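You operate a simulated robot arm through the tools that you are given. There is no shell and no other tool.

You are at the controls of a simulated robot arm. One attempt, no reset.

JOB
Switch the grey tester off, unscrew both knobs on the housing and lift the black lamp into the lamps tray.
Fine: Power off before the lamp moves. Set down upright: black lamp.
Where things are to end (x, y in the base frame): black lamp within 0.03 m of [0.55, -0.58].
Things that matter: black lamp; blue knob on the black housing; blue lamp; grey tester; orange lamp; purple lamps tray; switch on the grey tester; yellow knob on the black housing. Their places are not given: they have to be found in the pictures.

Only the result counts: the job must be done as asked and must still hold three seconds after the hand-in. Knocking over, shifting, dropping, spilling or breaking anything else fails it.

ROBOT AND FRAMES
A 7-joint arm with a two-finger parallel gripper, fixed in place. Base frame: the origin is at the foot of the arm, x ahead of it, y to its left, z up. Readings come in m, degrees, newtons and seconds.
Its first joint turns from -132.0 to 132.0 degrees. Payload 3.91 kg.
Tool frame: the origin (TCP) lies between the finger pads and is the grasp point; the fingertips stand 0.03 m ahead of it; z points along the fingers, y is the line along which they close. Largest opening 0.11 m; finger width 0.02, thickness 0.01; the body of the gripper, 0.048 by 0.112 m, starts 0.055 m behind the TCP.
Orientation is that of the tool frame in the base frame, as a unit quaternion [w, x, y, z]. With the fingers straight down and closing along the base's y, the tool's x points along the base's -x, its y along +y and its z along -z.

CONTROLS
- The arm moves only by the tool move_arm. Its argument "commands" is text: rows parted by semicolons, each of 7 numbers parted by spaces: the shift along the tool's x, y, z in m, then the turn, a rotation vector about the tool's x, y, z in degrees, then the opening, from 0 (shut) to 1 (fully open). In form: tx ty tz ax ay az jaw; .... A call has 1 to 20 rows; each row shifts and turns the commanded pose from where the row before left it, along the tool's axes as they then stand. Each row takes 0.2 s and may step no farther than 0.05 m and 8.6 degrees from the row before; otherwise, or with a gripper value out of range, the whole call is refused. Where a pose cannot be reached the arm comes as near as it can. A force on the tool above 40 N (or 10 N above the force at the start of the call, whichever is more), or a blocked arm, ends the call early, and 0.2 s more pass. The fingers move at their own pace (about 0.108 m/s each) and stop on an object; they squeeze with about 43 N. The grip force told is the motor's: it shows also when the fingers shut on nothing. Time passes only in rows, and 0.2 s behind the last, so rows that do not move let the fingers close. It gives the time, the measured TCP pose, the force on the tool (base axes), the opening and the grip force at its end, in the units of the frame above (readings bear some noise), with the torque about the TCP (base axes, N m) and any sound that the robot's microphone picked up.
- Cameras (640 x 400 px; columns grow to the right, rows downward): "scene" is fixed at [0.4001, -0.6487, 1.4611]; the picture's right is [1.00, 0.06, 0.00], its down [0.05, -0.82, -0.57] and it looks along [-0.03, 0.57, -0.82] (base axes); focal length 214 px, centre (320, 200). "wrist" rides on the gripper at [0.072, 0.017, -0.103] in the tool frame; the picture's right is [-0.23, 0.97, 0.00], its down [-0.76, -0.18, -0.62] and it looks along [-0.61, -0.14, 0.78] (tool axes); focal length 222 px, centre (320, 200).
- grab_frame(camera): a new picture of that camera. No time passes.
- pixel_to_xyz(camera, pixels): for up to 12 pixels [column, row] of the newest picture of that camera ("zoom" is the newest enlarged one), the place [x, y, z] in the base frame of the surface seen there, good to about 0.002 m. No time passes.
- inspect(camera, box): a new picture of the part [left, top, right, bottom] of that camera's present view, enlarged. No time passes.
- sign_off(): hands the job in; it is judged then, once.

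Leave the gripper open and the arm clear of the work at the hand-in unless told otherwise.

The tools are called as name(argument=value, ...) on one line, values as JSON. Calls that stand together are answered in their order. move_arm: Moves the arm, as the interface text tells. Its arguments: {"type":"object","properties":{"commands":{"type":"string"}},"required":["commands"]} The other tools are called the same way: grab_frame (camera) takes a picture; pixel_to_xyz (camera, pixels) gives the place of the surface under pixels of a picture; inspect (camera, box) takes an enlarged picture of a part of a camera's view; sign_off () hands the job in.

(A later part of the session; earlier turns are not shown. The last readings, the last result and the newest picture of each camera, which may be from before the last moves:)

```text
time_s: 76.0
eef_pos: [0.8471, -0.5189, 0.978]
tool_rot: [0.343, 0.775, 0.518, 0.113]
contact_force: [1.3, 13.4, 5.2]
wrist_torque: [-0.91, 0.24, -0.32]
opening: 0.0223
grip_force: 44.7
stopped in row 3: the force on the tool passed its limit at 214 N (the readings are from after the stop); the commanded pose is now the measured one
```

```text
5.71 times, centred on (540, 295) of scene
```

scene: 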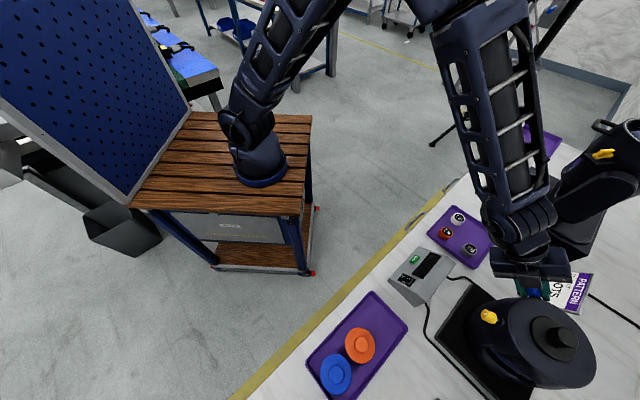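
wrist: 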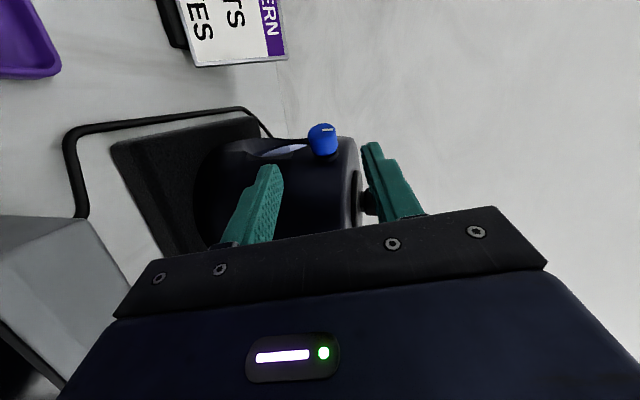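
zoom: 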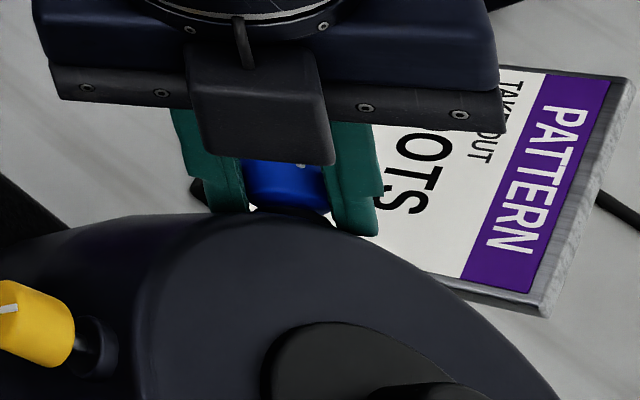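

The housing hasn't moved: its base corner and the lamp stub are at the same pixels as before. The arm's elbow swung a lot during those rows and the hand lagged, so I need to turn more slowly here. I'll open the fingers and move the hand 12 mm outward along the knob's axis.

move_arm(commands="0 0 0 0 0 0 0.35; 0 0 0 0 0 0 0.35; 0.004 0 -0.001 0 0 0 0.35; 0.004 0 -0.001 0 0 0 0.35; 0.004 0 -0.001 0 0 0 0.35; 0 0 0 0 0 0 0.35")

inspect(camera="wrist", box=[200, 80, 440, 230])

inspect(camera="scene", box=[490, 260, 590, 330])

```text
time_s: 77.4
eef_pos: [0.8489, -0.5081, 0.9773]
tool_rot: [0.343, 0.776, 0.518, 0.112]
contact_force: [-0.2, 0.3, -0.6]
wrist_torque: [0.0, 0.0, 0.01]
opening: 0.0386
grip_force: 0.1
```

```text
2.67 times, centred on (320, 155) of wrist
```

zoom: 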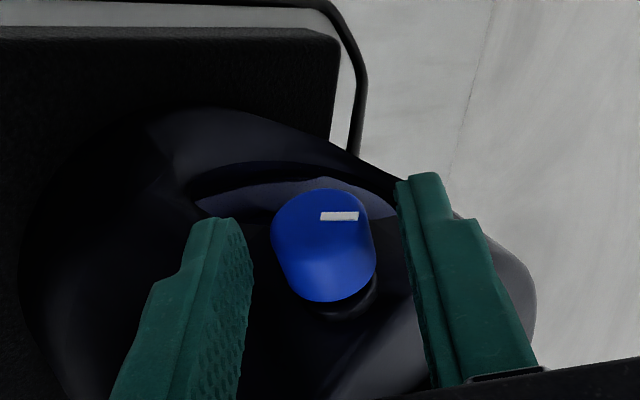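

```text
5.71 times, centred on (540, 295) of scene
```

zoom: 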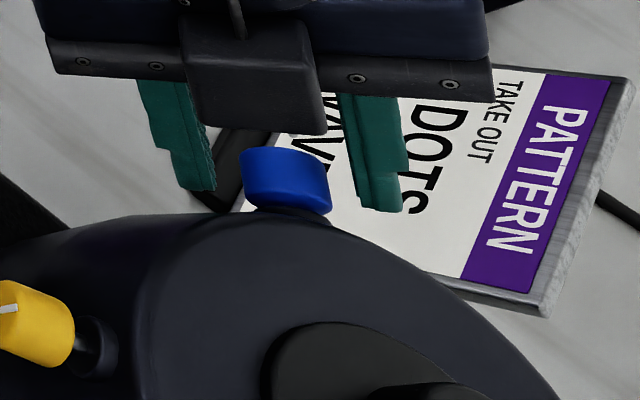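

The knob and hand are fine again at (0.849,-0.508,0.977), with about 37° turned so far. With the fingers open, I'll test slow tracking by swinging on 20° at 4° per row and reading the pose.

move_arm(commands="0 0.0012 0 3.864 0 -1.036 0.45; 0 0.0012 0 3.864 0 -1.036 0.45; 0 0.0012 0 3.864 0 -1.036 0.45; 0 0.0012 0 3.864 0 -1.036 0.45; 0 0.0012 0 3.864 0 -1.036 0.45; 0 0 0 0 0 0 0.45")

grab_frame(camera="scene")

inspect(camera="wrist", box=[200, 80, 440, 230])

```text
time_s: 78.8
eef_pos: [0.8542, -0.5107, 0.9815]
tool_rot: [0.213, 0.798, 0.563, 0.009]
contact_force: [0.2, -0.6, -0.5]
wrist_torque: [-0.02, 0.01, 0.0]
opening: 0.0495
grip_force: 0.0
```

```text
taken
```

scene: 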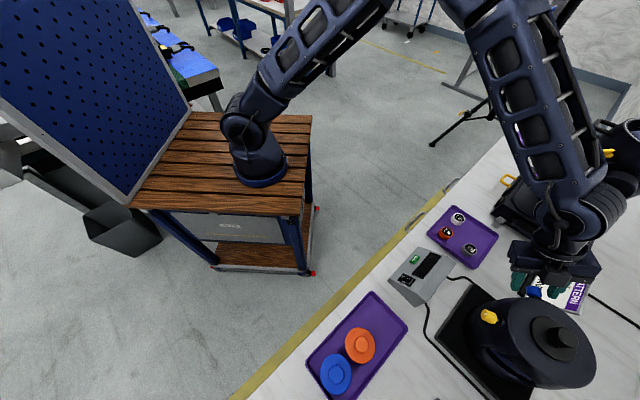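

```text
2.67 times, centred on (320, 155) of wrist
```

zoom: 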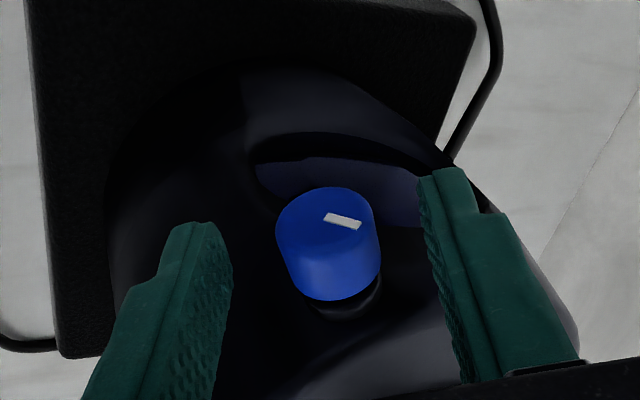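

Slow tracking works: at φ≈20° the pose is where it should be and the elbow still has a good bend. I'll test another 32° past vertical with the fingers still open.

move_arm(commands="0 0.0016 0 3.864 0 -1.036 0.45; 0 0.0016 0 3.864 0 -1.036 0.45; 0 0.0016 0 3.864 0 -1.036 0.45; 0 0.0016 0 3.864 0 -1.036 0.45; 0 0.0016 0 3.864 0 -1.036 0.45; 0 0.0016 0 3.864 0 -1.036 0.45; 0 0.0016 0 3.864 0 -1.036 0.45; 0 0.0016 0 3.864 0 -1.036 0.45; 0 0 0 0 0 0 0.45")

grab_frame(camera="scene")

inspect(camera="wrist", box=[200, 80, 440, 230])

```text
time_s: 80.8
eef_pos: [0.8663, -0.5134, 0.9823]
tool_rot: [-0.007, 0.784, 0.601, -0.157]
contact_force: [0.5, -0.8, 0.2]
wrist_torque: [0.01, 0.0, 0.0]
opening: 0.0497
grip_force: 0.0
```

```text
taken
```

scene: 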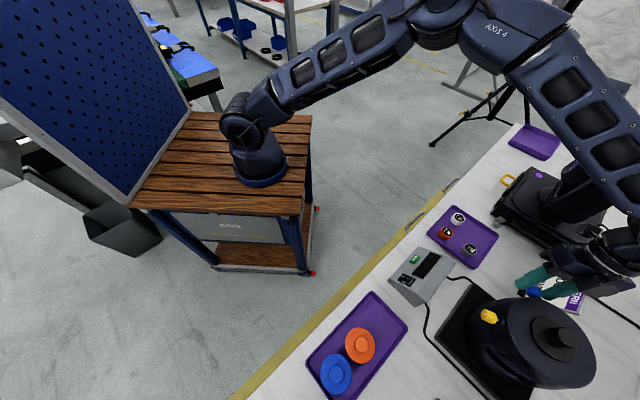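

```text
2.67 times, centred on (320, 155) of wrist
```

zoom: 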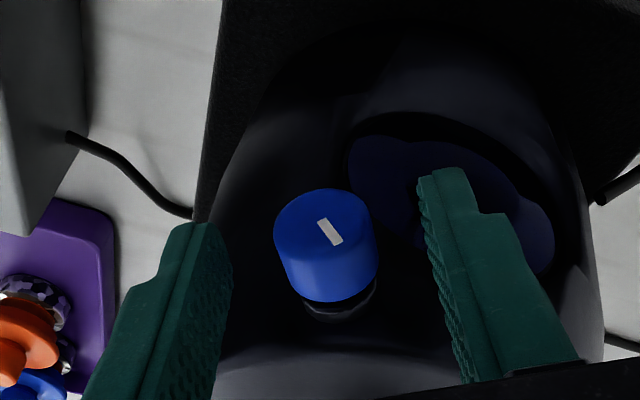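

The arm reaches past vertical, but the forearm now swings out over the machine on the right. I'll check the clearance there before going on.

inspect(camera="scene", box=[480, 0, 640, 300])

pixel_to_xyz(camera="scene", pixels=[[580, 90], [610, 150], [620, 185], [630, 230], [600, 265], [560, 260], [590, 215], [560, 180], [520, 60], [440, 20], [575, 195], [635, 260]])

```text
1.33 times, centred on (560, 150) of scene
```

zoom: 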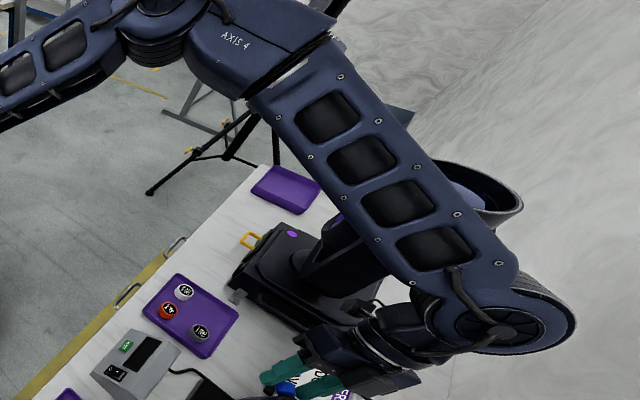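

```text
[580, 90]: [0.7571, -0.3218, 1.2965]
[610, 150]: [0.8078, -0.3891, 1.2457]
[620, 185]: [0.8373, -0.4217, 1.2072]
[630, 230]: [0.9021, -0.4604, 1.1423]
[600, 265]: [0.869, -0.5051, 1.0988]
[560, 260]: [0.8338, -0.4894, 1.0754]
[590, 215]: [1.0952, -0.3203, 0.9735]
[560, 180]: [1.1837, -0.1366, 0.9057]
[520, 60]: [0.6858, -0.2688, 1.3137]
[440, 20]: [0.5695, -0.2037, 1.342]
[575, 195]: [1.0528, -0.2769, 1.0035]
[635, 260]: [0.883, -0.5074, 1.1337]
```

The forearm is high (z≈1.2–1.3, x<0.9) and clear of the machine; it only overlaps in the view. So I have about a 90° stroke per grip. I'll move 5 mm deeper and swing back slowly with open fingers to the start angle.

move_arm(commands="0 0 0.005 0 0 0 0.45; 0 -0.0012 0 -3.864 0 1.036 0.45; 0 -0.0012 0 -3.864 0 1.036 0.45; 0 -0.0012 0 -3.864 0 1.036 0.45; 0 -0.0012 0 -3.864 0 1.036 0.45; 0 -0.0012 0 -3.864 0 1.036 0.45; 0 -0.0012 0 -3.864 0 1.036 0.45; 0 -0.0012 0 -3.864 0 1.036 0.45; 0 -0.0012 0 -3.864 0 1.036 0.45; 0 -0.0012 0 -3.864 0 1.036 0.45; 0 -0.0012 0 -3.864 0 1.036 0.45; 0 -0.0012 0 -3.864 0 1.036 0.45; 0 -0.0012 0 -3.864 0 1.036 0.45; 0 -0.0012 0 -3.864 0 1.036 0.45; 0 0 0 0 0 0 0.45")

inspect(camera="wrist", box=[200, 80, 440, 230])

```text
time_s: 84.0
eef_pos: [0.8516, -0.5101, 0.9739]
tool_rot: [0.343, 0.776, 0.518, 0.112]
contact_force: [-0.3, 0.2, 1.3]
wrist_torque: [0.0, 0.05, 0.0]
opening: 0.0493
grip_force: 0.1
```

```text
2.67 times, centred on (320, 155) of wrist
```

zoom: 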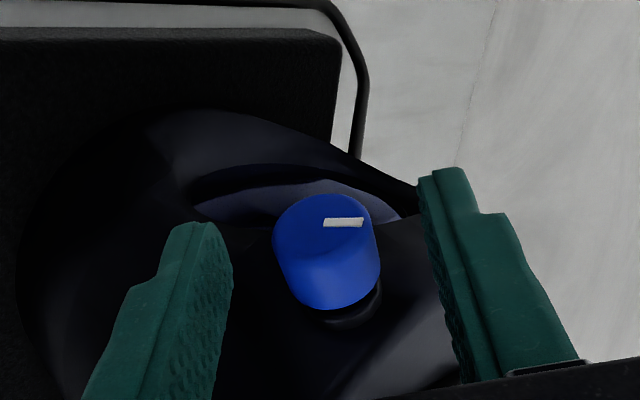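

Tracking is good and the knob is where I left it. I'll go on swinging back 36° to the start angle.

move_arm(commands="0 -0.0012 0 -3.864 0 1.036 0.45; 0 -0.0012 0 -3.864 0 1.036 0.45; 0 -0.0012 0 -3.864 0 1.036 0.45; 0 -0.0012 0 -3.864 0 1.036 0.45; 0 -0.0012 0 -3.864 0 1.036 0.45; 0 -0.0012 0 -3.864 0 1.036 0.45; 0 -0.0012 0 -3.864 0 1.036 0.45; 0 -0.0012 0 -3.864 0 1.036 0.45; 0 -0.0012 0 -3.864 0 1.036 0.45; 0 0 0 0 0 0 0.45")

inspect(camera="wrist", box=[200, 80, 440, 230])

```text
time_s: 86.2
eef_pos: [0.8456, -0.5085, 0.964]
tool_rot: [0.548, 0.678, 0.396, 0.289]
contact_force: [-0.1, 0.5, 1.3]
wrist_torque: [-0.03, -0.01, 0.03]
opening: 0.0495
grip_force: 0.1
```

```text
2.67 times, centred on (320, 155) of wrist
```

zoom: 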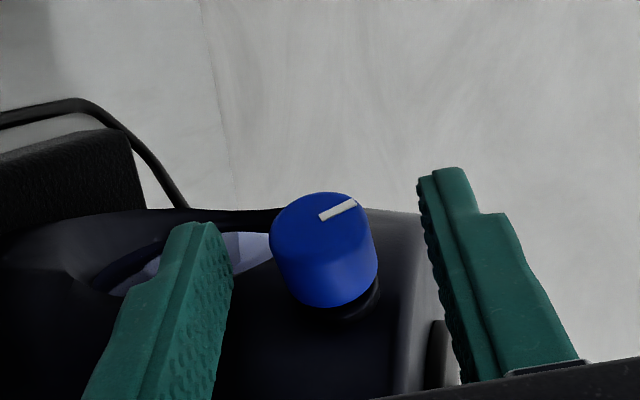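

Now I'll close on the knob again and read the force.

move_arm(commands="0 0.001 0 0 0 0 0; 0 0 0 0 0 0 0; 0 0 0 0 0 0 0")

```text
time_s: 87.0
eef_pos: [0.8461, -0.5085, 0.9659]
tool_rot: [0.548, 0.678, 0.395, 0.289]
contact_force: [-4.4, 1.4, -7.1]
wrist_torque: [-0.49, 0.27, 0.05]
opening: 0.0222
grip_force: 44.8
```

The force is small. Turning +24° at 4° per row.

move_arm(commands="0 0.0004 0 3.864 0 -1.036 0; 0 0.0012 0 3.864 0 -1.036 0; 0 0.0012 0 3.864 0 -1.036 0; 0 0.0012 0 3.864 0 -1.036 0; 0 0.0012 0 3.864 0 -1.036 0; 0 0.0012 0 3.864 0 -1.036 0; 0 0 0 0 0 0 0")

inspect(camera="wrist", box=[200, 80, 440, 230])

```text
time_s: 88.6
eef_pos: [0.8492, -0.5094, 0.9731]
tool_rot: [0.416, 0.75, 0.483, 0.174]
contact_force: [5.6, -2.1, 3.6]
wrist_torque: [-0.28, -0.04, 0.24]
opening: 0.022
grip_force: 44.7
```

```text
2.67 times, centred on (320, 155) of wrist
```

zoom: 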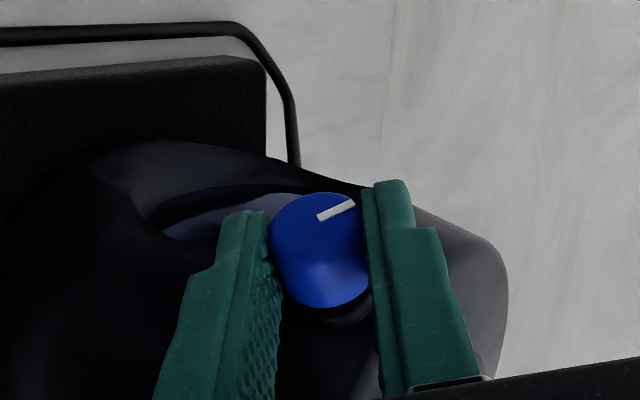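

The knob follows and the forces are low. I'll continue another 24° at the same slow pace.

move_arm(commands="0 0.0012 0 3.864 0 -1.036 0; 0 0.0012 0 3.864 0 -1.036 0; 0 0.0012 0 3.864 0 -1.036 0; 0 0.0012 0 3.864 0 -1.036 0; 0 0.0012 0 3.864 0 -1.036 0; 0 0.0012 0 3.864 0 -1.036 0; 0 0 0 0 0 0 0")

inspect(camera="wrist", box=[200, 80, 440, 230])

```text
time_s: 90.3
eef_pos: [0.8537, -0.5091, 0.9776]
tool_rot: [0.267, 0.792, 0.547, 0.051]
contact_force: [3.7, -0.2, -0.8]
wrist_torque: [-0.26, 0.03, 0.01]
opening: 0.0221
grip_force: 44.9
stopped in row 7: the force on the tool passed its limit at 40 N (the readings are from after the stop); the commanded pose is now the measured one
```

```text
2.67 times, centred on (320, 155) of wrist
```

zoom: 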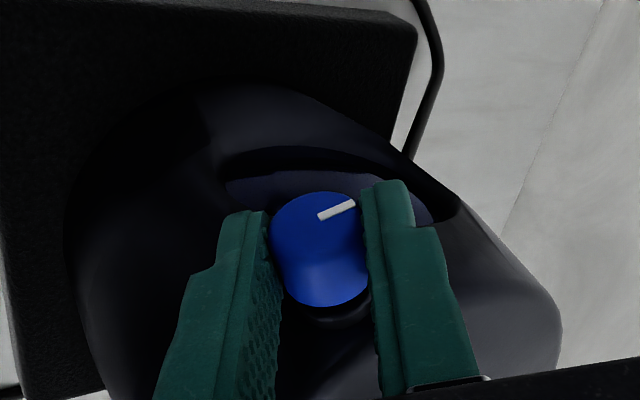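

There was a brief 40 N transient, now relaxed, and the knob is still following. I'll continue at a gentler 2.5° per row.

move_arm(commands="0 0.00076 0 2.415 0 -0.6475 0; 0 0.00076 0 2.415 0 -0.6475 0; 0 0.00076 0 2.415 0 -0.6475 0; 0 0.00076 0 2.415 0 -0.6475 0; 0 0.00076 0 2.415 0 -0.6475 0; 0 0.00076 0 2.415 0 -0.6475 0; 0 0.00076 0 2.415 0 -0.6475 0; 0 0.00076 0 2.415 0 -0.6475 0; 0 0.00076 0 2.415 0 -0.6475 0; 0 0.00076 0 2.415 0 -0.6475 0; 0 0 0 0 0 0 0")

inspect(camera="wrist", box=[200, 80, 440, 230])

```text
time_s: 92.7
eef_pos: [0.8619, -0.5129, 0.9804]
tool_rot: [0.097, 0.799, 0.589, -0.079]
contact_force: [14.7, -1.1, 0.0]
wrist_torque: [0.13, -0.36, -0.07]
opening: 0.0222
grip_force: 45.4
```

```text
2.67 times, centred on (320, 155) of wrist
```

zoom: 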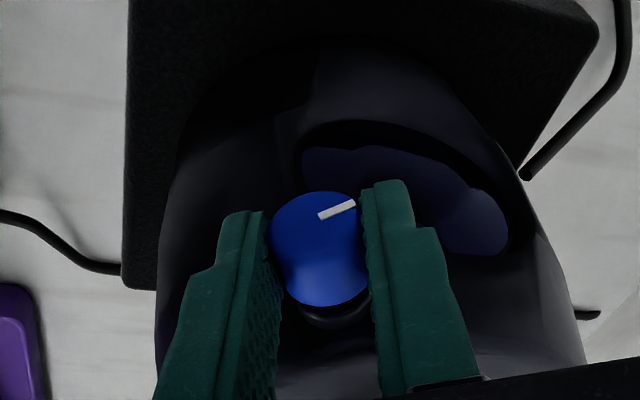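

Good. I'll shift 1.5 mm to relieve the sideways 15 N and turn another 24°.

move_arm(commands="0 0.0015 0 0 0 0 0; 0 0.00091 0 2.898 0 -0.777 0; 0 0.00091 0 2.898 0 -0.777 0; 0 0.00091 0 2.898 0 -0.777 0; 0 0.00091 0 2.898 0 -0.777 0; 0 0.00091 0 2.898 0 -0.777 0; 0 0.00091 0 2.898 0 -0.777 0; 0 0.00091 0 2.898 0 -0.777 0; 0 0.00091 0 2.898 0 -0.777 0; 0 0 0 0 0 0 0")

inspect(camera="wrist", box=[200, 80, 440, 230])

grab_frame(camera="scene")

```text
time_s: 94.9
eef_pos: [0.8705, -0.516, 0.9802]
tool_rot: [-0.07, 0.767, 0.604, -0.202]
contact_force: [-2.1, 9.0, -7.3]
wrist_torque: [0.15, -0.01, -0.43]
opening: 0.0224
grip_force: 45.4
```

```text
2.67 times, centred on (320, 155) of wrist
```

zoom: 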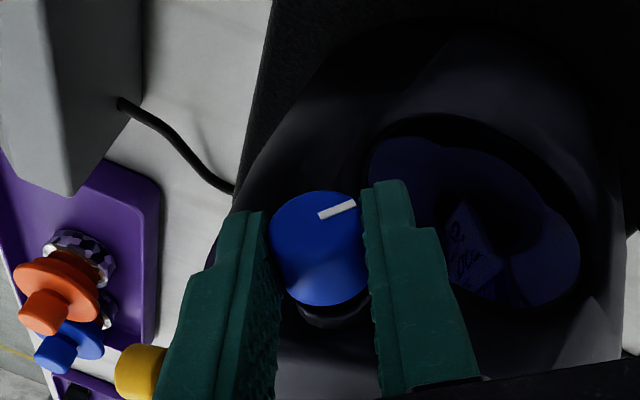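

```text
taken
```

scene: 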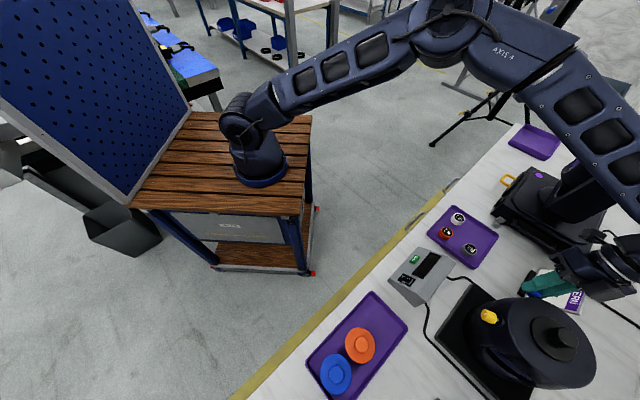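

The hand is now past vertical at about φ=-20°, with roughly 134° of turn in total. I'll open, follow the knob 2 mm outward, and swing back to the start angle for the next grip.

move_arm(commands="0 0 0 0 0 0 0.45; 0 0 0 0 0 0 0.45; 0.0019 0 -0.0005 0 0 0 0.45; 0 -0.0012 0 -3.864 0 1.036 0.45; 0 -0.0012 0 -3.864 0 1.036 0.45; 0 -0.0012 0 -3.864 0 1.036 0.45; 0 -0.0012 0 -3.864 0 1.036 0.45; 0 -0.0012 0 -3.864 0 1.036 0.45; 0 -0.0012 0 -3.864 0 1.036 0.45; 0 -0.0012 0 -3.864 0 1.036 0.45; 0 -0.0012 0 -3.864 0 1.036 0.45; 0 -0.0012 0 -3.864 0 1.036 0.45; 0 -0.0012 0 -3.864 0 1.036 0.45; 0 -0.0012 0 -3.864 0 1.036 0.45; 0 -0.0012 0 -3.864 0 1.036 0.45; 0 -0.0012 0 -3.864 0 1.036 0.45; 0 -0.0012 0 -3.864 0 1.036 0.45; 0 -0.0012 0 -3.864 0 1.036 0.45; 0 -0.0012 0 -3.864 0 1.036 0.45; 0 0 0 0 0 0 0.45")

inspect(camera="wrist", box=[200, 80, 440, 230])

```text
time_s: 99.1
eef_pos: [0.8531, -0.508, 0.9776]
tool_rot: [0.363, 0.77, 0.51, 0.128]
contact_force: [-0.2, -0.6, 0.2]
wrist_torque: [0.0, -0.01, -0.02]
opening: 0.0497
grip_force: 0.0
```

```text
2.67 times, centred on (320, 155) of wrist
```

zoom: 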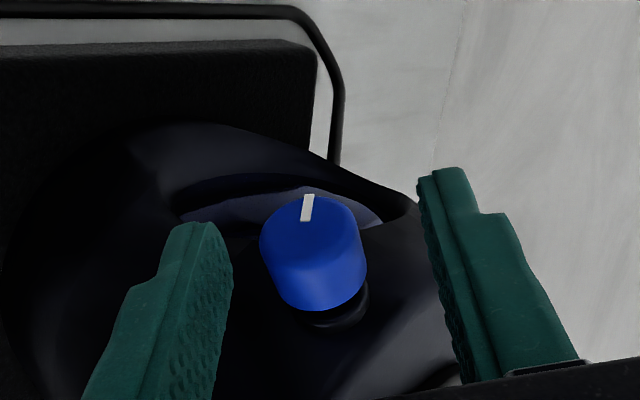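

The mark has turned as expected. The hand sits about 2 mm to one side of the knob, so I'll correct for that while swinging back the last 32°.

move_arm(commands="0 -0.0015 0 -3.864 0 1.036 0.45; 0 -0.0015 0 -3.864 0 1.036 0.45; 0 -0.0015 0 -3.864 0 1.036 0.45; 0 -0.0015 0 -3.864 0 1.036 0.45; 0 -0.0012 0 -3.864 0 1.036 0.45; 0 -0.0012 0 -3.864 0 1.036 0.45; 0 -0.0012 0 -3.864 0 1.036 0.45; 0 -0.0012 0 -3.864 0 1.036 0.45; 0 0 0 0 0 0 0.45")

inspect(camera="wrist", box=[200, 80, 440, 230])

```text
time_s: 101.1
eef_pos: [0.8476, -0.5059, 0.9689]
tool_rot: [0.544, 0.681, 0.399, 0.284]
contact_force: [0.0, -0.2, 0.0]
wrist_torque: [0.05, -0.03, 0.01]
opening: 0.0495
grip_force: 0.0
```

```text
2.67 times, centred on (320, 155) of wrist
```

zoom: 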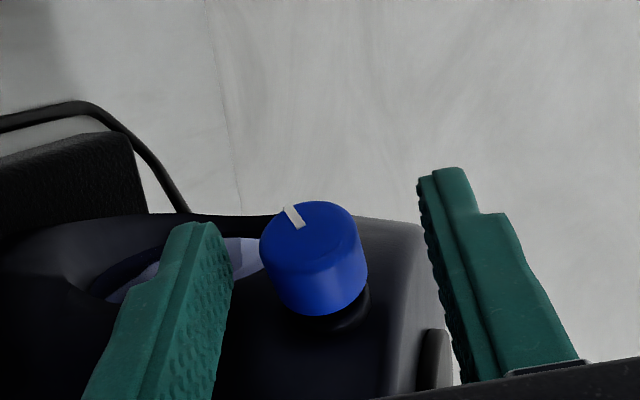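

The hand is about 3–4 mm high here, so I'll lower it and close.

move_arm(commands="0 -0.0035 0 0 0 0 0.45; 0 0 0 0 0 0 0; 0 0 0 0 0 0 0; 0 0 0 0 0 0 0")

```text
time_s: 102.1
eef_pos: [0.8469, -0.5062, 0.965]
tool_rot: [0.545, 0.68, 0.401, 0.284]
contact_force: [7.8, -2.9, 14.4]
wrist_torque: [-0.73, -0.06, 0.19]
opening: 0.0223
grip_force: 45.0
```

Force reads 14 N up. I'll ease up 1.5 mm and turn +24°.

move_arm(commands="0 0.0015 0 0 0 0 0; 0 0.0012 0 3.864 0 -1.036 0; 0 0.0012 0 3.864 0 -1.036 0; 0 0.0012 0 3.864 0 -1.036 0; 0 0.0012 0 3.864 0 -1.036 0; 0 0.0012 0 3.864 0 -1.036 0; 0 0.0012 0 3.864 0 -1.036 0; 0 0 0 0 0 0 0")

```text
time_s: 103.9
eef_pos: [0.8509, -0.5067, 0.9717]
tool_rot: [0.41, 0.754, 0.485, 0.168]
contact_force: [10.3, -1.1, 8.4]
wrist_torque: [-0.49, -0.08, 0.38]
opening: 0.0224
grip_force: 45.4
```

Forces are fine. I'll go on with 40° at 2.5° per row.

move_arm(commands="0 0.0012 0 0 0 0 0; 0 0.00076 0 2.415 0 -0.6475 0; 0 0.00076 0 2.415 0 -0.6475 0; 0 0.00076 0 2.415 0 -0.6475 0; 0 0.00076 0 2.415 0 -0.6475 0; 0 0.00076 0 2.415 0 -0.6475 0; 0 0.00076 0 2.415 0 -0.6475 0; 0 0.00076 0 2.415 0 -0.6475 0; 0 0.00076 0 2.415 0 -0.6475 0; 0 0.00076 0 2.415 0 -0.6475 0; 0 0.00076 0 2.415 0 -0.6475 0; 0 0.00076 0 2.415 0 -0.6475 0; 0 0.00076 0 2.415 0 -0.6475 0; 0 0.00076 0 2.415 0 -0.6475 0; 0 0.00076 0 2.415 0 -0.6475 0; 0 0.00076 0 2.415 0 -0.6475 0; 0 0.00076 0 2.415 0 -0.6475 0; 0 0 0 0 0 0 0")

inspect(camera="wrist", box=[200, 80, 440, 230])

```text
time_s: 107.7
eef_pos: [0.8605, -0.5096, 0.9787]
tool_rot: [0.151, 0.8, 0.579, -0.038]
contact_force: [-15.8, 14.7, -19.9]
wrist_torque: [0.56, 0.3, -0.15]
opening: 0.0221
grip_force: 44.8
```

```text
2.67 times, centred on (320, 155) of wrist
```

zoom: 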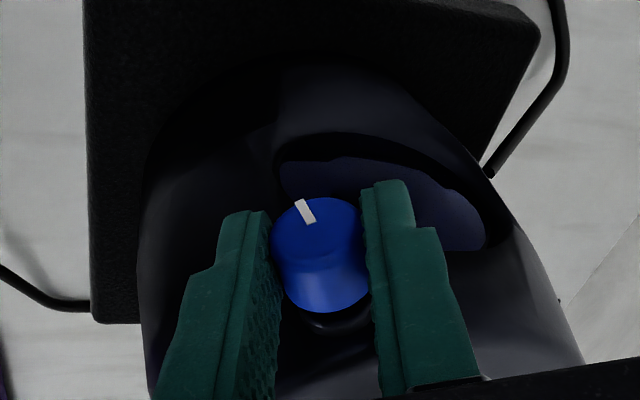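

Some force has built up (about 23 N along the closing line and 13 N on the other two axes). I'll shift to relieve it and check.

move_arm(commands="0.0015 -0.002 0.0012 0 0 0 0; 0 0 0 0 0 0 0")

```text
time_s: 108.3
eef_pos: [0.8604, -0.5099, 0.98]
tool_rot: [0.153, 0.8, 0.579, -0.038]
contact_force: [3.1, -0.2, -6.4]
wrist_torque: [0.11, -0.03, -0.05]
opening: 0.0224
grip_force: 45.3
```

Relieved. I'll turn another 33°.

move_arm(commands="0 0.00091 0 2.898 0 -0.777 0; 0 0.00091 0 2.898 0 -0.777 0; 0 0.00091 0 2.898 0 -0.777 0; 0 0.00091 0 2.898 0 -0.777 0; 0 0.00091 0 2.898 0 -0.777 0; 0 0.00091 0 2.898 0 -0.777 0; 0 0.00091 0 2.898 0 -0.777 0; 0 0.00091 0 2.898 0 -0.777 0; 0 0.00091 0 2.898 0 -0.777 0; 0 0.00091 0 2.898 0 -0.777 0; 0 0.00091 0 2.898 0 -0.777 0; 0 0 0 0 0 0 0")

inspect(camera="wrist", box=[200, 80, 440, 230])

```text
time_s: 109.7
eef_pos: [0.8655, -0.5105, 0.9797]
tool_rot: [0.035, 0.791, 0.598, -0.128]
contact_force: [6.9, -3.2, -2.5]
wrist_torque: [-0.14, -0.1, -0.18]
opening: 0.0222
grip_force: 45.4
stopped in row 6: the force on the tool passed its limit at 43 N (the readings are from after the stop); the commanded pose is now the measured one
```

```text
2.67 times, centred on (320, 155) of wrist
```

zoom: 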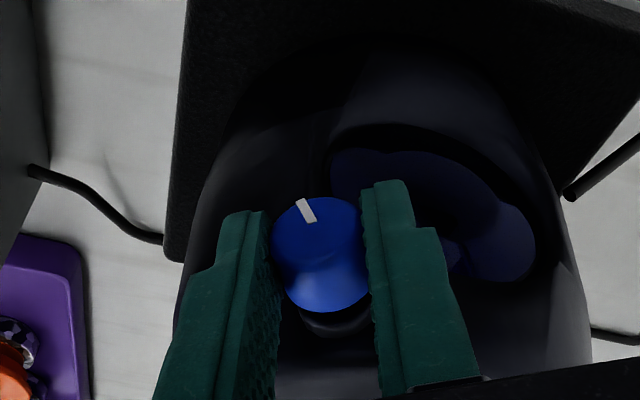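

It stopped on a brief 43 N transient and is now relaxed. I'll carry on with 18° at 2° per row.

move_arm(commands="0 0.00061 0 1.932 0 -0.518 0; 0 0.00061 0 1.932 0 -0.518 0; 0 0.00061 0 1.932 0 -0.518 0; 0 0.00061 0 1.932 0 -0.518 0; 0 0.00061 0 1.932 0 -0.518 0; 0 0.00061 0 1.932 0 -0.518 0; 0 0.00061 0 1.932 0 -0.518 0; 0 0.00061 0 1.932 0 -0.518 0; 0 0.00061 0 1.932 0 -0.518 0; 0 0 0 0 0 0 0")

inspect(camera="wrist", box=[200, 80, 440, 230])

```text
time_s: 111.9
eef_pos: [0.8711, -0.512, 0.9786]
tool_rot: [-0.09, 0.761, 0.604, -0.218]
contact_force: [15.5, -4.4, -6.2]
wrist_torque: [-0.24, -0.27, -0.15]
opening: 0.0223
grip_force: 45.6
```

```text
2.67 times, centred on (320, 155) of wrist
```

zoom: 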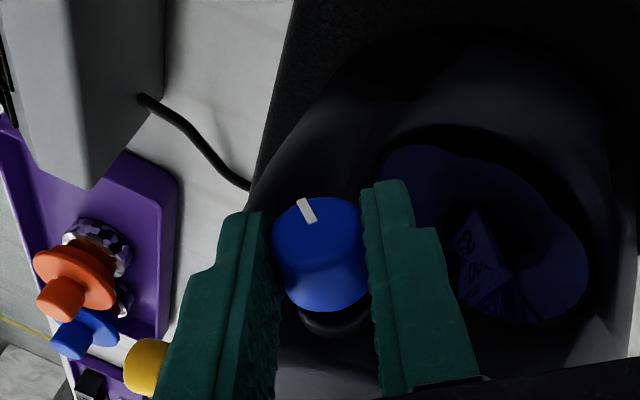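

About 232° in total now. I'll release, follow 1.5 mm outward, and swing back again.

move_arm(commands="0 0 0 0 0 0 0.45; 0 0 0 0 0 0 0.45; 0.0014 0 -0.0004 0 0 0 0.45; 0 -0.0012 0 -3.864 0 1.036 0.45; 0 -0.0012 0 -3.864 0 1.036 0.45; 0 -0.0012 0 -3.864 0 1.036 0.45; 0 -0.0012 0 -3.864 0 1.036 0.45; 0 -0.0012 0 -3.864 0 1.036 0.45; 0 -0.0012 0 -3.864 0 1.036 0.45; 0 -0.0012 0 -3.864 0 1.036 0.45; 0 -0.0012 0 -3.864 0 1.036 0.45; 0 -0.0012 0 -3.864 0 1.036 0.45; 0 -0.0012 0 -3.864 0 1.036 0.45; 0 -0.0012 0 -3.864 0 1.036 0.45; 0 -0.0012 0 -3.864 0 1.036 0.45; 0 -0.0012 0 -3.864 0 1.036 0.45; 0 -0.0012 0 -3.864 0 1.036 0.45; 0 -0.0012 0 -3.864 0 1.036 0.45; 0 -0.0012 0 -3.864 0 1.036 0.45; 0 0 0 0 0 0 0.45")

inspect(camera="wrist", box=[200, 80, 440, 230])

```text
time_s: 116.1
eef_pos: [0.854, -0.5062, 0.9773]
tool_rot: [0.344, 0.775, 0.517, 0.112]
contact_force: [0.0, -0.8, 0.2]
wrist_torque: [0.02, -0.01, 0.01]
opening: 0.0495
grip_force: 0.1
```

```text
2.67 times, centred on (320, 155) of wrist
```

zoom: 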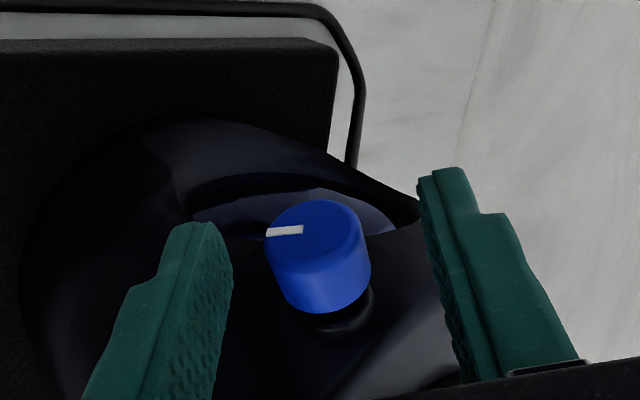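

The mark has moved on. I'll swing back the remaining 36° with the centring correction, then close.

move_arm(commands="0 -0.0015 0 -3.864 0 1.036 0.45; 0 -0.0015 0 -3.864 0 1.036 0.45; 0 -0.0015 0 -3.864 0 1.036 0.45; 0 -0.0015 0 -3.864 0 1.036 0.45; 0 -0.0015 0 -3.864 0 1.036 0.45; 0 -0.0015 0 -3.864 0 1.036 0.45; 0 -0.0015 0 -3.864 0 1.036 0.45; 0 -0.0015 0 -3.864 0 1.036 0.45; 0 -0.0015 0 -3.864 0 1.036 0.45; 0 0 0 0 0 0 0.45; 0 0 0 0 0 0 0; 0 0 0 0 0 0 0; 0 0 0 0 0 0 0")

inspect(camera="wrist", box=[200, 80, 440, 230])

```text
time_s: 118.9
eef_pos: [0.8457, -0.5033, 0.9658]
tool_rot: [0.548, 0.678, 0.396, 0.289]
contact_force: [-2.5, 1.0, 1.6]
wrist_torque: [-0.5, 0.15, 0.04]
opening: 0.0225
grip_force: 44.7
```

```text
2.67 times, centred on (320, 155) of wrist
```

zoom: 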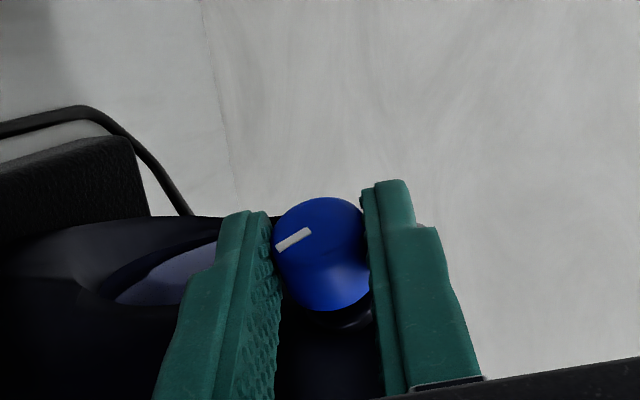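

It's gripped with almost no side force. Turning +24°, then slower through the rest.

move_arm(commands="0 0.0012 0 3.864 0 -1.036 0; 0 0.0012 0 3.864 0 -1.036 0; 0 0.0012 0 3.864 0 -1.036 0; 0 0.0012 0 3.864 0 -1.036 0; 0 0.0012 0 3.864 0 -1.036 0; 0 0.0012 0 3.864 0 -1.036 0; 0 0 0 0 0 0 0")

```text
time_s: 120.5
eef_pos: [0.8489, -0.5051, 0.9738]
tool_rot: [0.417, 0.75, 0.483, 0.173]
contact_force: [6.1, -1.0, 9.5]
wrist_torque: [-0.5, -0.07, 0.33]
opening: 0.0224
grip_force: 45.0
```

Forces are low. I'll go on with 25° at 2.5° per row and check.

move_arm(commands="0.0002 0.0012 0 0 0 0 0; 0 0.00076 0 2.415 0 -0.6475 0; 0 0.00076 0 2.415 0 -0.6475 0; 0 0.00076 0 2.415 0 -0.6475 0; 0 0.00076 0 2.415 0 -0.6475 0; 0 0.00076 0 2.415 0 -0.6475 0; 0 0.00076 0 2.415 0 -0.6475 0; 0 0.00076 0 2.415 0 -0.6475 0; 0 0.00076 0 2.415 0 -0.6475 0; 0 0.00076 0 2.415 0 -0.6475 0; 0 0.00076 0 2.415 0 -0.6475 0; 0 0 0 0 0 0 0")

```text
time_s: 123.1
eef_pos: [0.8555, -0.5057, 0.9785]
tool_rot: [0.258, 0.793, 0.55, 0.043]
contact_force: [4.4, 3.4, 5.5]
wrist_torque: [-0.27, -0.06, 0.34]
opening: 0.0223
grip_force: 45.2
```

move_arm(commands="0.0002 0.0005 0 0 0 0 0; 0 0.00076 0 2.415 0 -0.6475 0; 0 0.00076 0 2.415 0 -0.6475 0; 0 0.00076 0 2.415 0 -0.6475 0; 0 0.00076 0 2.415 0 -0.6475 0; 0 0.00076 0 2.415 0 -0.6475 0; 0 0.00076 0 2.415 0 -0.6475 0; 0 0.00076 0 2.415 0 -0.6475 0; 0 0.00076 0 2.415 0 -0.6475 0; 0 0.00076 0 2.415 0 -0.6475 0; 0 0.00076 0 2.415 0 -0.6475 0; 0 0 0 0 0 0 0")

inspect(camera="wrist", box=[200, 80, 440, 230])

```text
time_s: 125.7
eef_pos: [0.8641, -0.5068, 0.9799]
tool_rot: [0.09, 0.797, 0.59, -0.086]
contact_force: [12.8, -1.3, 8.2]
wrist_torque: [-0.2, -0.25, -0.26]
opening: 0.0223
grip_force: 44.8
```

```text
2.67 times, centred on (320, 155) of wrist
```

zoom: 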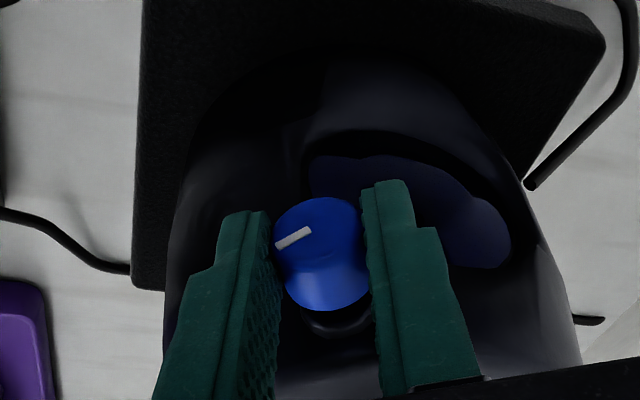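

The knob keeps following. I'll turn 22° more at 2° per row.

move_arm(commands="0.0002 0.001 0 0 0 0 0; 0 0.00061 0 1.932 0 -0.518 0; 0 0.00061 0 1.932 0 -0.518 0; 0 0.00061 0 1.932 0 -0.518 0; 0 0.00061 0 1.932 0 -0.518 0; 0 0.00061 0 1.932 0 -0.518 0; 0 0.00061 0 1.932 0 -0.518 0; 0 0.00061 0 1.932 0 -0.518 0; 0 0.00061 0 1.932 0 -0.518 0; 0 0.00061 0 1.932 0 -0.518 0; 0 0.00061 0 1.932 0 -0.518 0; 0 0.00061 0 1.932 0 -0.518 0; 0 0 0 0 0 0 0")

inspect(camera="wrist", box=[200, 80, 440, 230])

inspect(camera="scene", box=[490, 260, 590, 330])

```text
time_s: 128.5
eef_pos: [0.8725, -0.5093, 0.9796]
tool_rot: [-0.064, 0.77, 0.603, -0.198]
contact_force: [16.8, -3.2, 4.9]
wrist_torque: [-0.12, -0.3, -0.32]
opening: 0.0225
grip_force: 45.0
```

```text
2.67 times, centred on (320, 155) of wrist
```

zoom: 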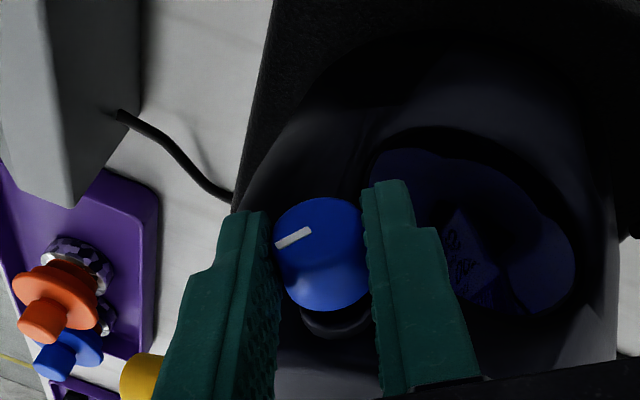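

```text
5.71 times, centred on (540, 295) of scene
```

zoom: 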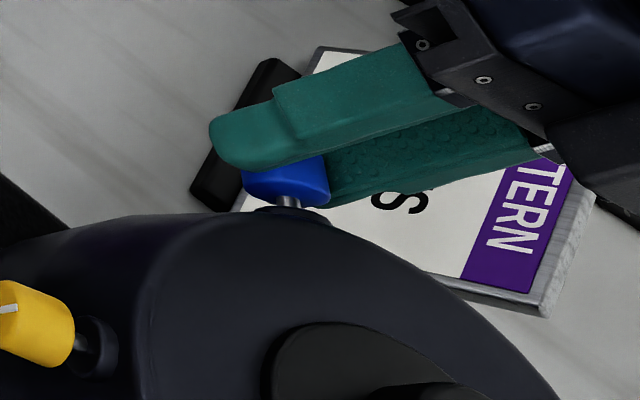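

That makes about 328°, and the blue knob's stud is showing. One more partial stroke should bring it to its stop. I'll release, follow outward and swing back.

move_arm(commands="0 0 0 0 0 0 0.45; 0 0 0 0 0 0 0.45; 0.0012 -0.0005 -0.0003 0 0 0 0.45; 0 -0.0012 0 -3.864 0 1.036 0.45; 0 -0.0012 0 -3.864 0 1.036 0.45; 0 -0.0012 0 -3.864 0 1.036 0.45; 0 -0.0012 0 -3.864 0 1.036 0.45; 0 -0.0012 0 -3.864 0 1.036 0.45; 0 -0.0012 0 -3.864 0 1.036 0.45; 0 -0.0012 0 -3.864 0 1.036 0.45; 0 -0.0012 0 -3.864 0 1.036 0.45; 0 -0.0012 0 -3.864 0 1.036 0.45; 0 -0.0012 0 -3.864 0 1.036 0.45; 0 -0.0012 0 -3.864 0 1.036 0.45; 0 -0.0012 0 -3.864 0 1.036 0.45; 0 -0.0012 0 -3.864 0 1.036 0.45; 0 -0.0012 0 -3.864 0 1.036 0.45; 0 -0.0012 0 -3.864 0 1.036 0.45; 0 -0.0012 0 -3.864 0 1.036 0.45; 0 0 0 0 0 0 0.45")

move_arm(commands="0 -0.0015 0 -3.864 0 1.036 0.45; 0 -0.0015 0 -3.864 0 1.036 0.45; 0 -0.0015 0 -3.864 0 1.036 0.45; 0 -0.0015 0 -3.864 0 1.036 0.45; 0 -0.0015 0 -3.864 0 1.036 0.45; 0 -0.0015 0 -3.864 0 1.036 0.45; 0 -0.0015 0 -3.864 0 1.036 0.45; 0 -0.0015 0 -3.864 0 1.036 0.45; 0 0 0 0 0 0 0.45")

inspect(camera="wrist", box=[200, 80, 440, 230])

```text
time_s: 132.7
eef_pos: [0.8525, -0.5028, 0.9771]
tool_rot: [0.367, 0.769, 0.506, 0.132]
contact_force: [0.3, 0.6, 0.0]
wrist_torque: [-0.02, -0.02, -0.03]
opening: 0.0497
grip_force: 0.1
```

```text
time_s: 134.7
eef_pos: [0.8477, -0.502, 0.9669]
tool_rot: [0.549, 0.677, 0.396, 0.289]
contact_force: [-0.5, -0.3, -0.2]
wrist_torque: [-0.01, -0.01, 0.02]
opening: 0.0494
grip_force: 0.1
```

```text
2.67 times, centred on (320, 155) of wrist
```

zoom: 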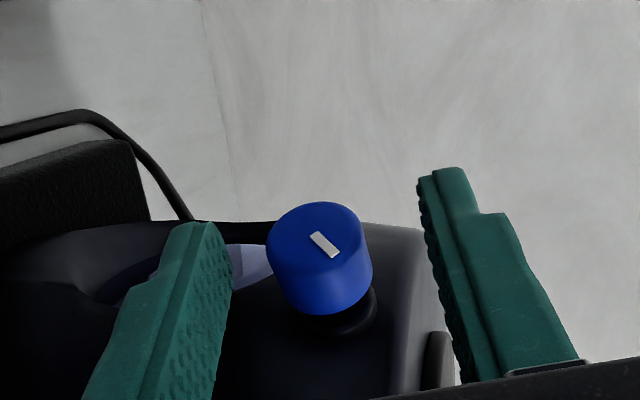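

The mark is now about 35–45° short of a full turn. I'll grip and turn on until it meets the stop.

move_arm(commands="0 -0.001 0 0 0 0 0; 0 0 0 0 0 0 0; 0 0 0 0 0 0 0; 0 0.0012 0 3.864 0 -1.036 0; 0 0.0012 0 3.864 0 -1.036 0; 0 0.0012 0 3.864 0 -1.036 0; 0 0.0012 0 3.864 0 -1.036 0; 0 0.0012 0 3.864 0 -1.036 0; 0 0.0012 0 3.864 0 -1.036 0; 0 0 0 0 0 0 0")

inspect(camera="wrist", box=[200, 80, 440, 230])

```text
time_s: 136.9
eef_pos: [0.8507, -0.5032, 0.9733]
tool_rot: [0.416, 0.751, 0.483, 0.172]
contact_force: [5.8, -0.1, 6.0]
wrist_torque: [-0.43, -0.06, 0.34]
opening: 0.0226
grip_force: 44.3
```

```text
2.67 times, centred on (320, 155) of wrist
```

zoom: 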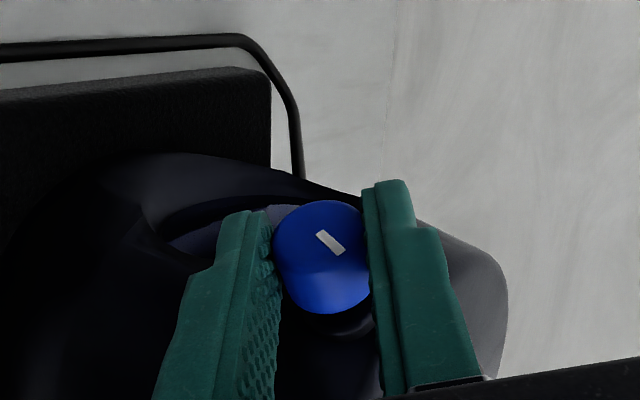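

It's still following. I'll go on 30° more at 2.5° per row.

move_arm(commands="0.0002 0.0008 0 0 0 0 0; 0 0.00076 0 2.415 0 -0.6475 0; 0 0.00076 0 2.415 0 -0.6475 0; 0 0.00076 0 2.415 0 -0.6475 0; 0 0.00076 0 2.415 0 -0.6475 0; 0 0.00076 0 2.415 0 -0.6475 0; 0 0.00076 0 2.415 0 -0.6475 0; 0 0.00076 0 2.415 0 -0.6475 0; 0 0.00076 0 2.415 0 -0.6475 0; 0 0.00076 0 2.415 0 -0.6475 0; 0 0.00076 0 2.415 0 -0.6475 0; 0 0.00076 0 2.415 0 -0.6475 0; 0 0.00076 0 2.415 0 -0.6475 0; 0 0 0 0 0 0 0")

inspect(camera="wrist", box=[200, 80, 440, 230])

```text
time_s: 139.9
eef_pos: [0.8586, -0.5043, 0.9786]
tool_rot: [0.224, 0.798, 0.56, 0.017]
contact_force: [13.3, -1.2, 9.9]
wrist_torque: [-0.56, -0.18, 0.34]
opening: 0.0224
grip_force: 44.7
```

```text
2.67 times, centred on (320, 155) of wrist
```

zoom: 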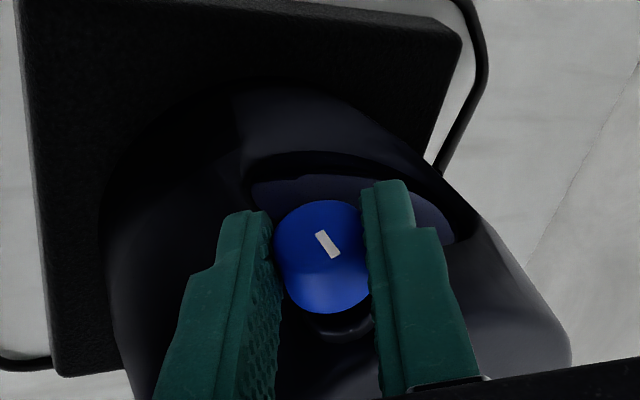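

The mark has started to lag behind the fingers, so the stop is probably reached. I'll turn 20° more to confirm.

move_arm(commands="0 0.0008 0 0 0 0 0; 0 0.00076 0 2.415 0 -0.6475 0; 0 0.00076 0 2.415 0 -0.6475 0; 0 0.00076 0 2.415 0 -0.6475 0; 0 0.00076 0 2.415 0 -0.6475 0; 0 0.00076 0 2.415 0 -0.6475 0; 0 0.00076 0 2.415 0 -0.6475 0; 0 0.00076 0 2.415 0 -0.6475 0; 0 0.00076 0 2.415 0 -0.6475 0; 0 0 0 0 0 0 0")

inspect(camera="wrist", box=[200, 80, 440, 230])

```text
time_s: 142.1
eef_pos: [0.8645, -0.5068, 0.9802]
tool_rot: [0.087, 0.797, 0.591, -0.088]
contact_force: [2.9, 0.8, -0.7]
wrist_torque: [-0.08, -0.3, -0.34]
opening: 0.0224
grip_force: 45.1
```

```text
2.67 times, centred on (320, 155) of wrist
```

zoom: 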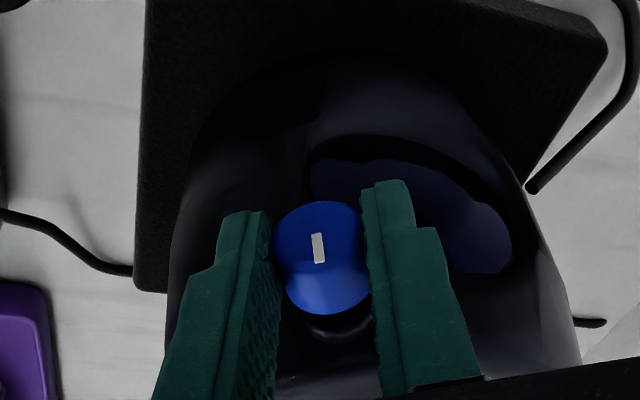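

The mark slipped further behind the fingers while the knob stood still, so the blue knob is at its stop, fully backed out like the yellow one. I'll release it and draw back along the approach line, upward.

move_arm(commands="0 0 0 0 0 0 0.5; 0 0 0 0 0 0 0.5; 0 0 0 0 0 0 0.5; 0 0 -0.02 0 0 0 0.5; 0 0 -0.03 0 0 0 0.5; 0 0 -0.04 0 0 0 0.5; 0 0 -0.04 0 0 0 0.5; 0 0 -0.02 0 0 0 0.5; 0 0 0 0 0 0 0.5")

grab_frame(camera="scene")

inspect(camera="wrist", box=[160, 60, 480, 240])

```text
time_s: 144.1
eef_pos: [0.87, -0.4692, 1.126]
tool_rot: [0.087, 0.798, 0.59, -0.086]
contact_force: [0.0, -0.2, 0.5]
wrist_torque: [-0.01, 0.03, 0.0]
opening: 0.0551
grip_force: 0.0
```

```text
taken
```

scene: 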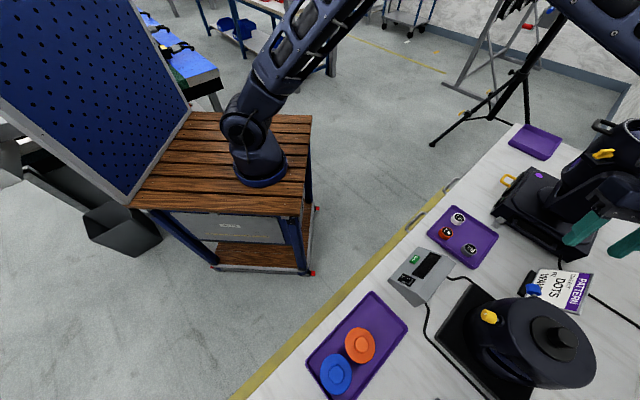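

```text
2.00 times, centred on (320, 150) of wrist
```

zoom: 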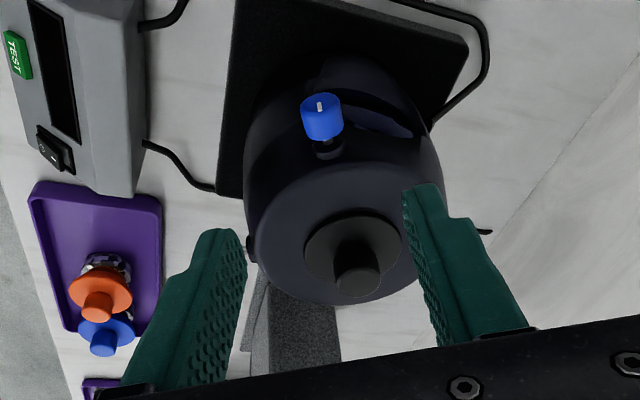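

Both knobs are backed out. The lamp's disc and stub are visible in the wrist view, so I'll measure the stub's centre and size from it and from the scene camera.

inspect(camera="wrist", box=[300, 150, 380, 220])

pixel_to_xyz(camera="zoom", pixels=[[340, 260], [300, 250], [390, 250], [340, 230], [345, 285], [310, 200], [380, 200], [345, 160], [150, 160], [470, 160], [300, 100], [250, 220]])

inspect(camera="scene", box=[510, 300, 610, 375])

pixel_to_xyz(camera="zoom", pixels=[[240, 190], [300, 150], [320, 240], [380, 200], [330, 190], [270, 180], [350, 220], [320, 150], [180, 150], [200, 230], [290, 290], [370, 250]])

```text
5.71 times, centred on (340, 185) of wrist
```

zoom: 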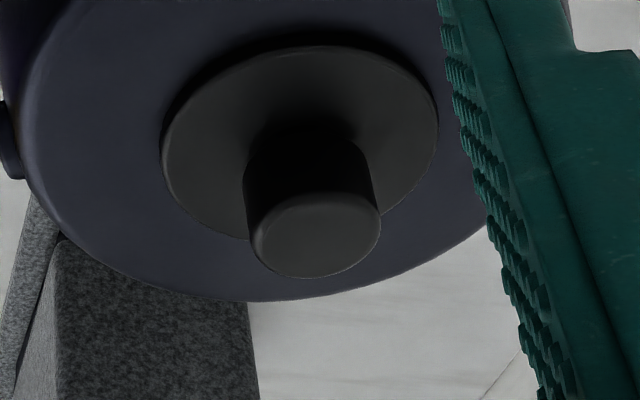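

```text
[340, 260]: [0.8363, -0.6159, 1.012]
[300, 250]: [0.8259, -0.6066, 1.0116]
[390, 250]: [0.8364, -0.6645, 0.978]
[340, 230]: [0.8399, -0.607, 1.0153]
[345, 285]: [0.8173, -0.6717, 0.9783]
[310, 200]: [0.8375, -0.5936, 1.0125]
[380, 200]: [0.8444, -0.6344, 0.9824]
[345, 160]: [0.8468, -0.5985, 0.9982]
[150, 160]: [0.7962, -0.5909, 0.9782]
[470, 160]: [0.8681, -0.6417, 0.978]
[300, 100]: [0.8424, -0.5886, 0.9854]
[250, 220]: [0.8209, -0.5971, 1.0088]
```

```text
5.33 times, centred on (560, 338) of scene
```

zoom: 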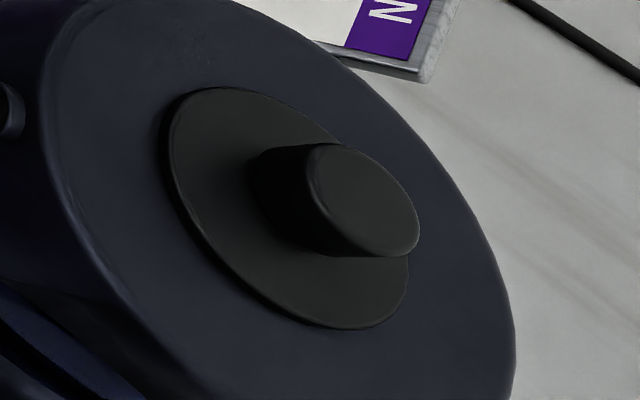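

```text
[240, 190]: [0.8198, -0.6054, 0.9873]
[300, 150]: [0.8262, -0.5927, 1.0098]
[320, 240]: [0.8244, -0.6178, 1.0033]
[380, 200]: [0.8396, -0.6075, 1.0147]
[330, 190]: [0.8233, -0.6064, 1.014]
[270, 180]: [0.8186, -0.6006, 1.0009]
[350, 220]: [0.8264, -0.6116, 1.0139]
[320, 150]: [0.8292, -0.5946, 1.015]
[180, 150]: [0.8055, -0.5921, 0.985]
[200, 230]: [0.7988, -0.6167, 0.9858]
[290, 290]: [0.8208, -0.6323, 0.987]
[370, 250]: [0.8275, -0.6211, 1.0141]
```

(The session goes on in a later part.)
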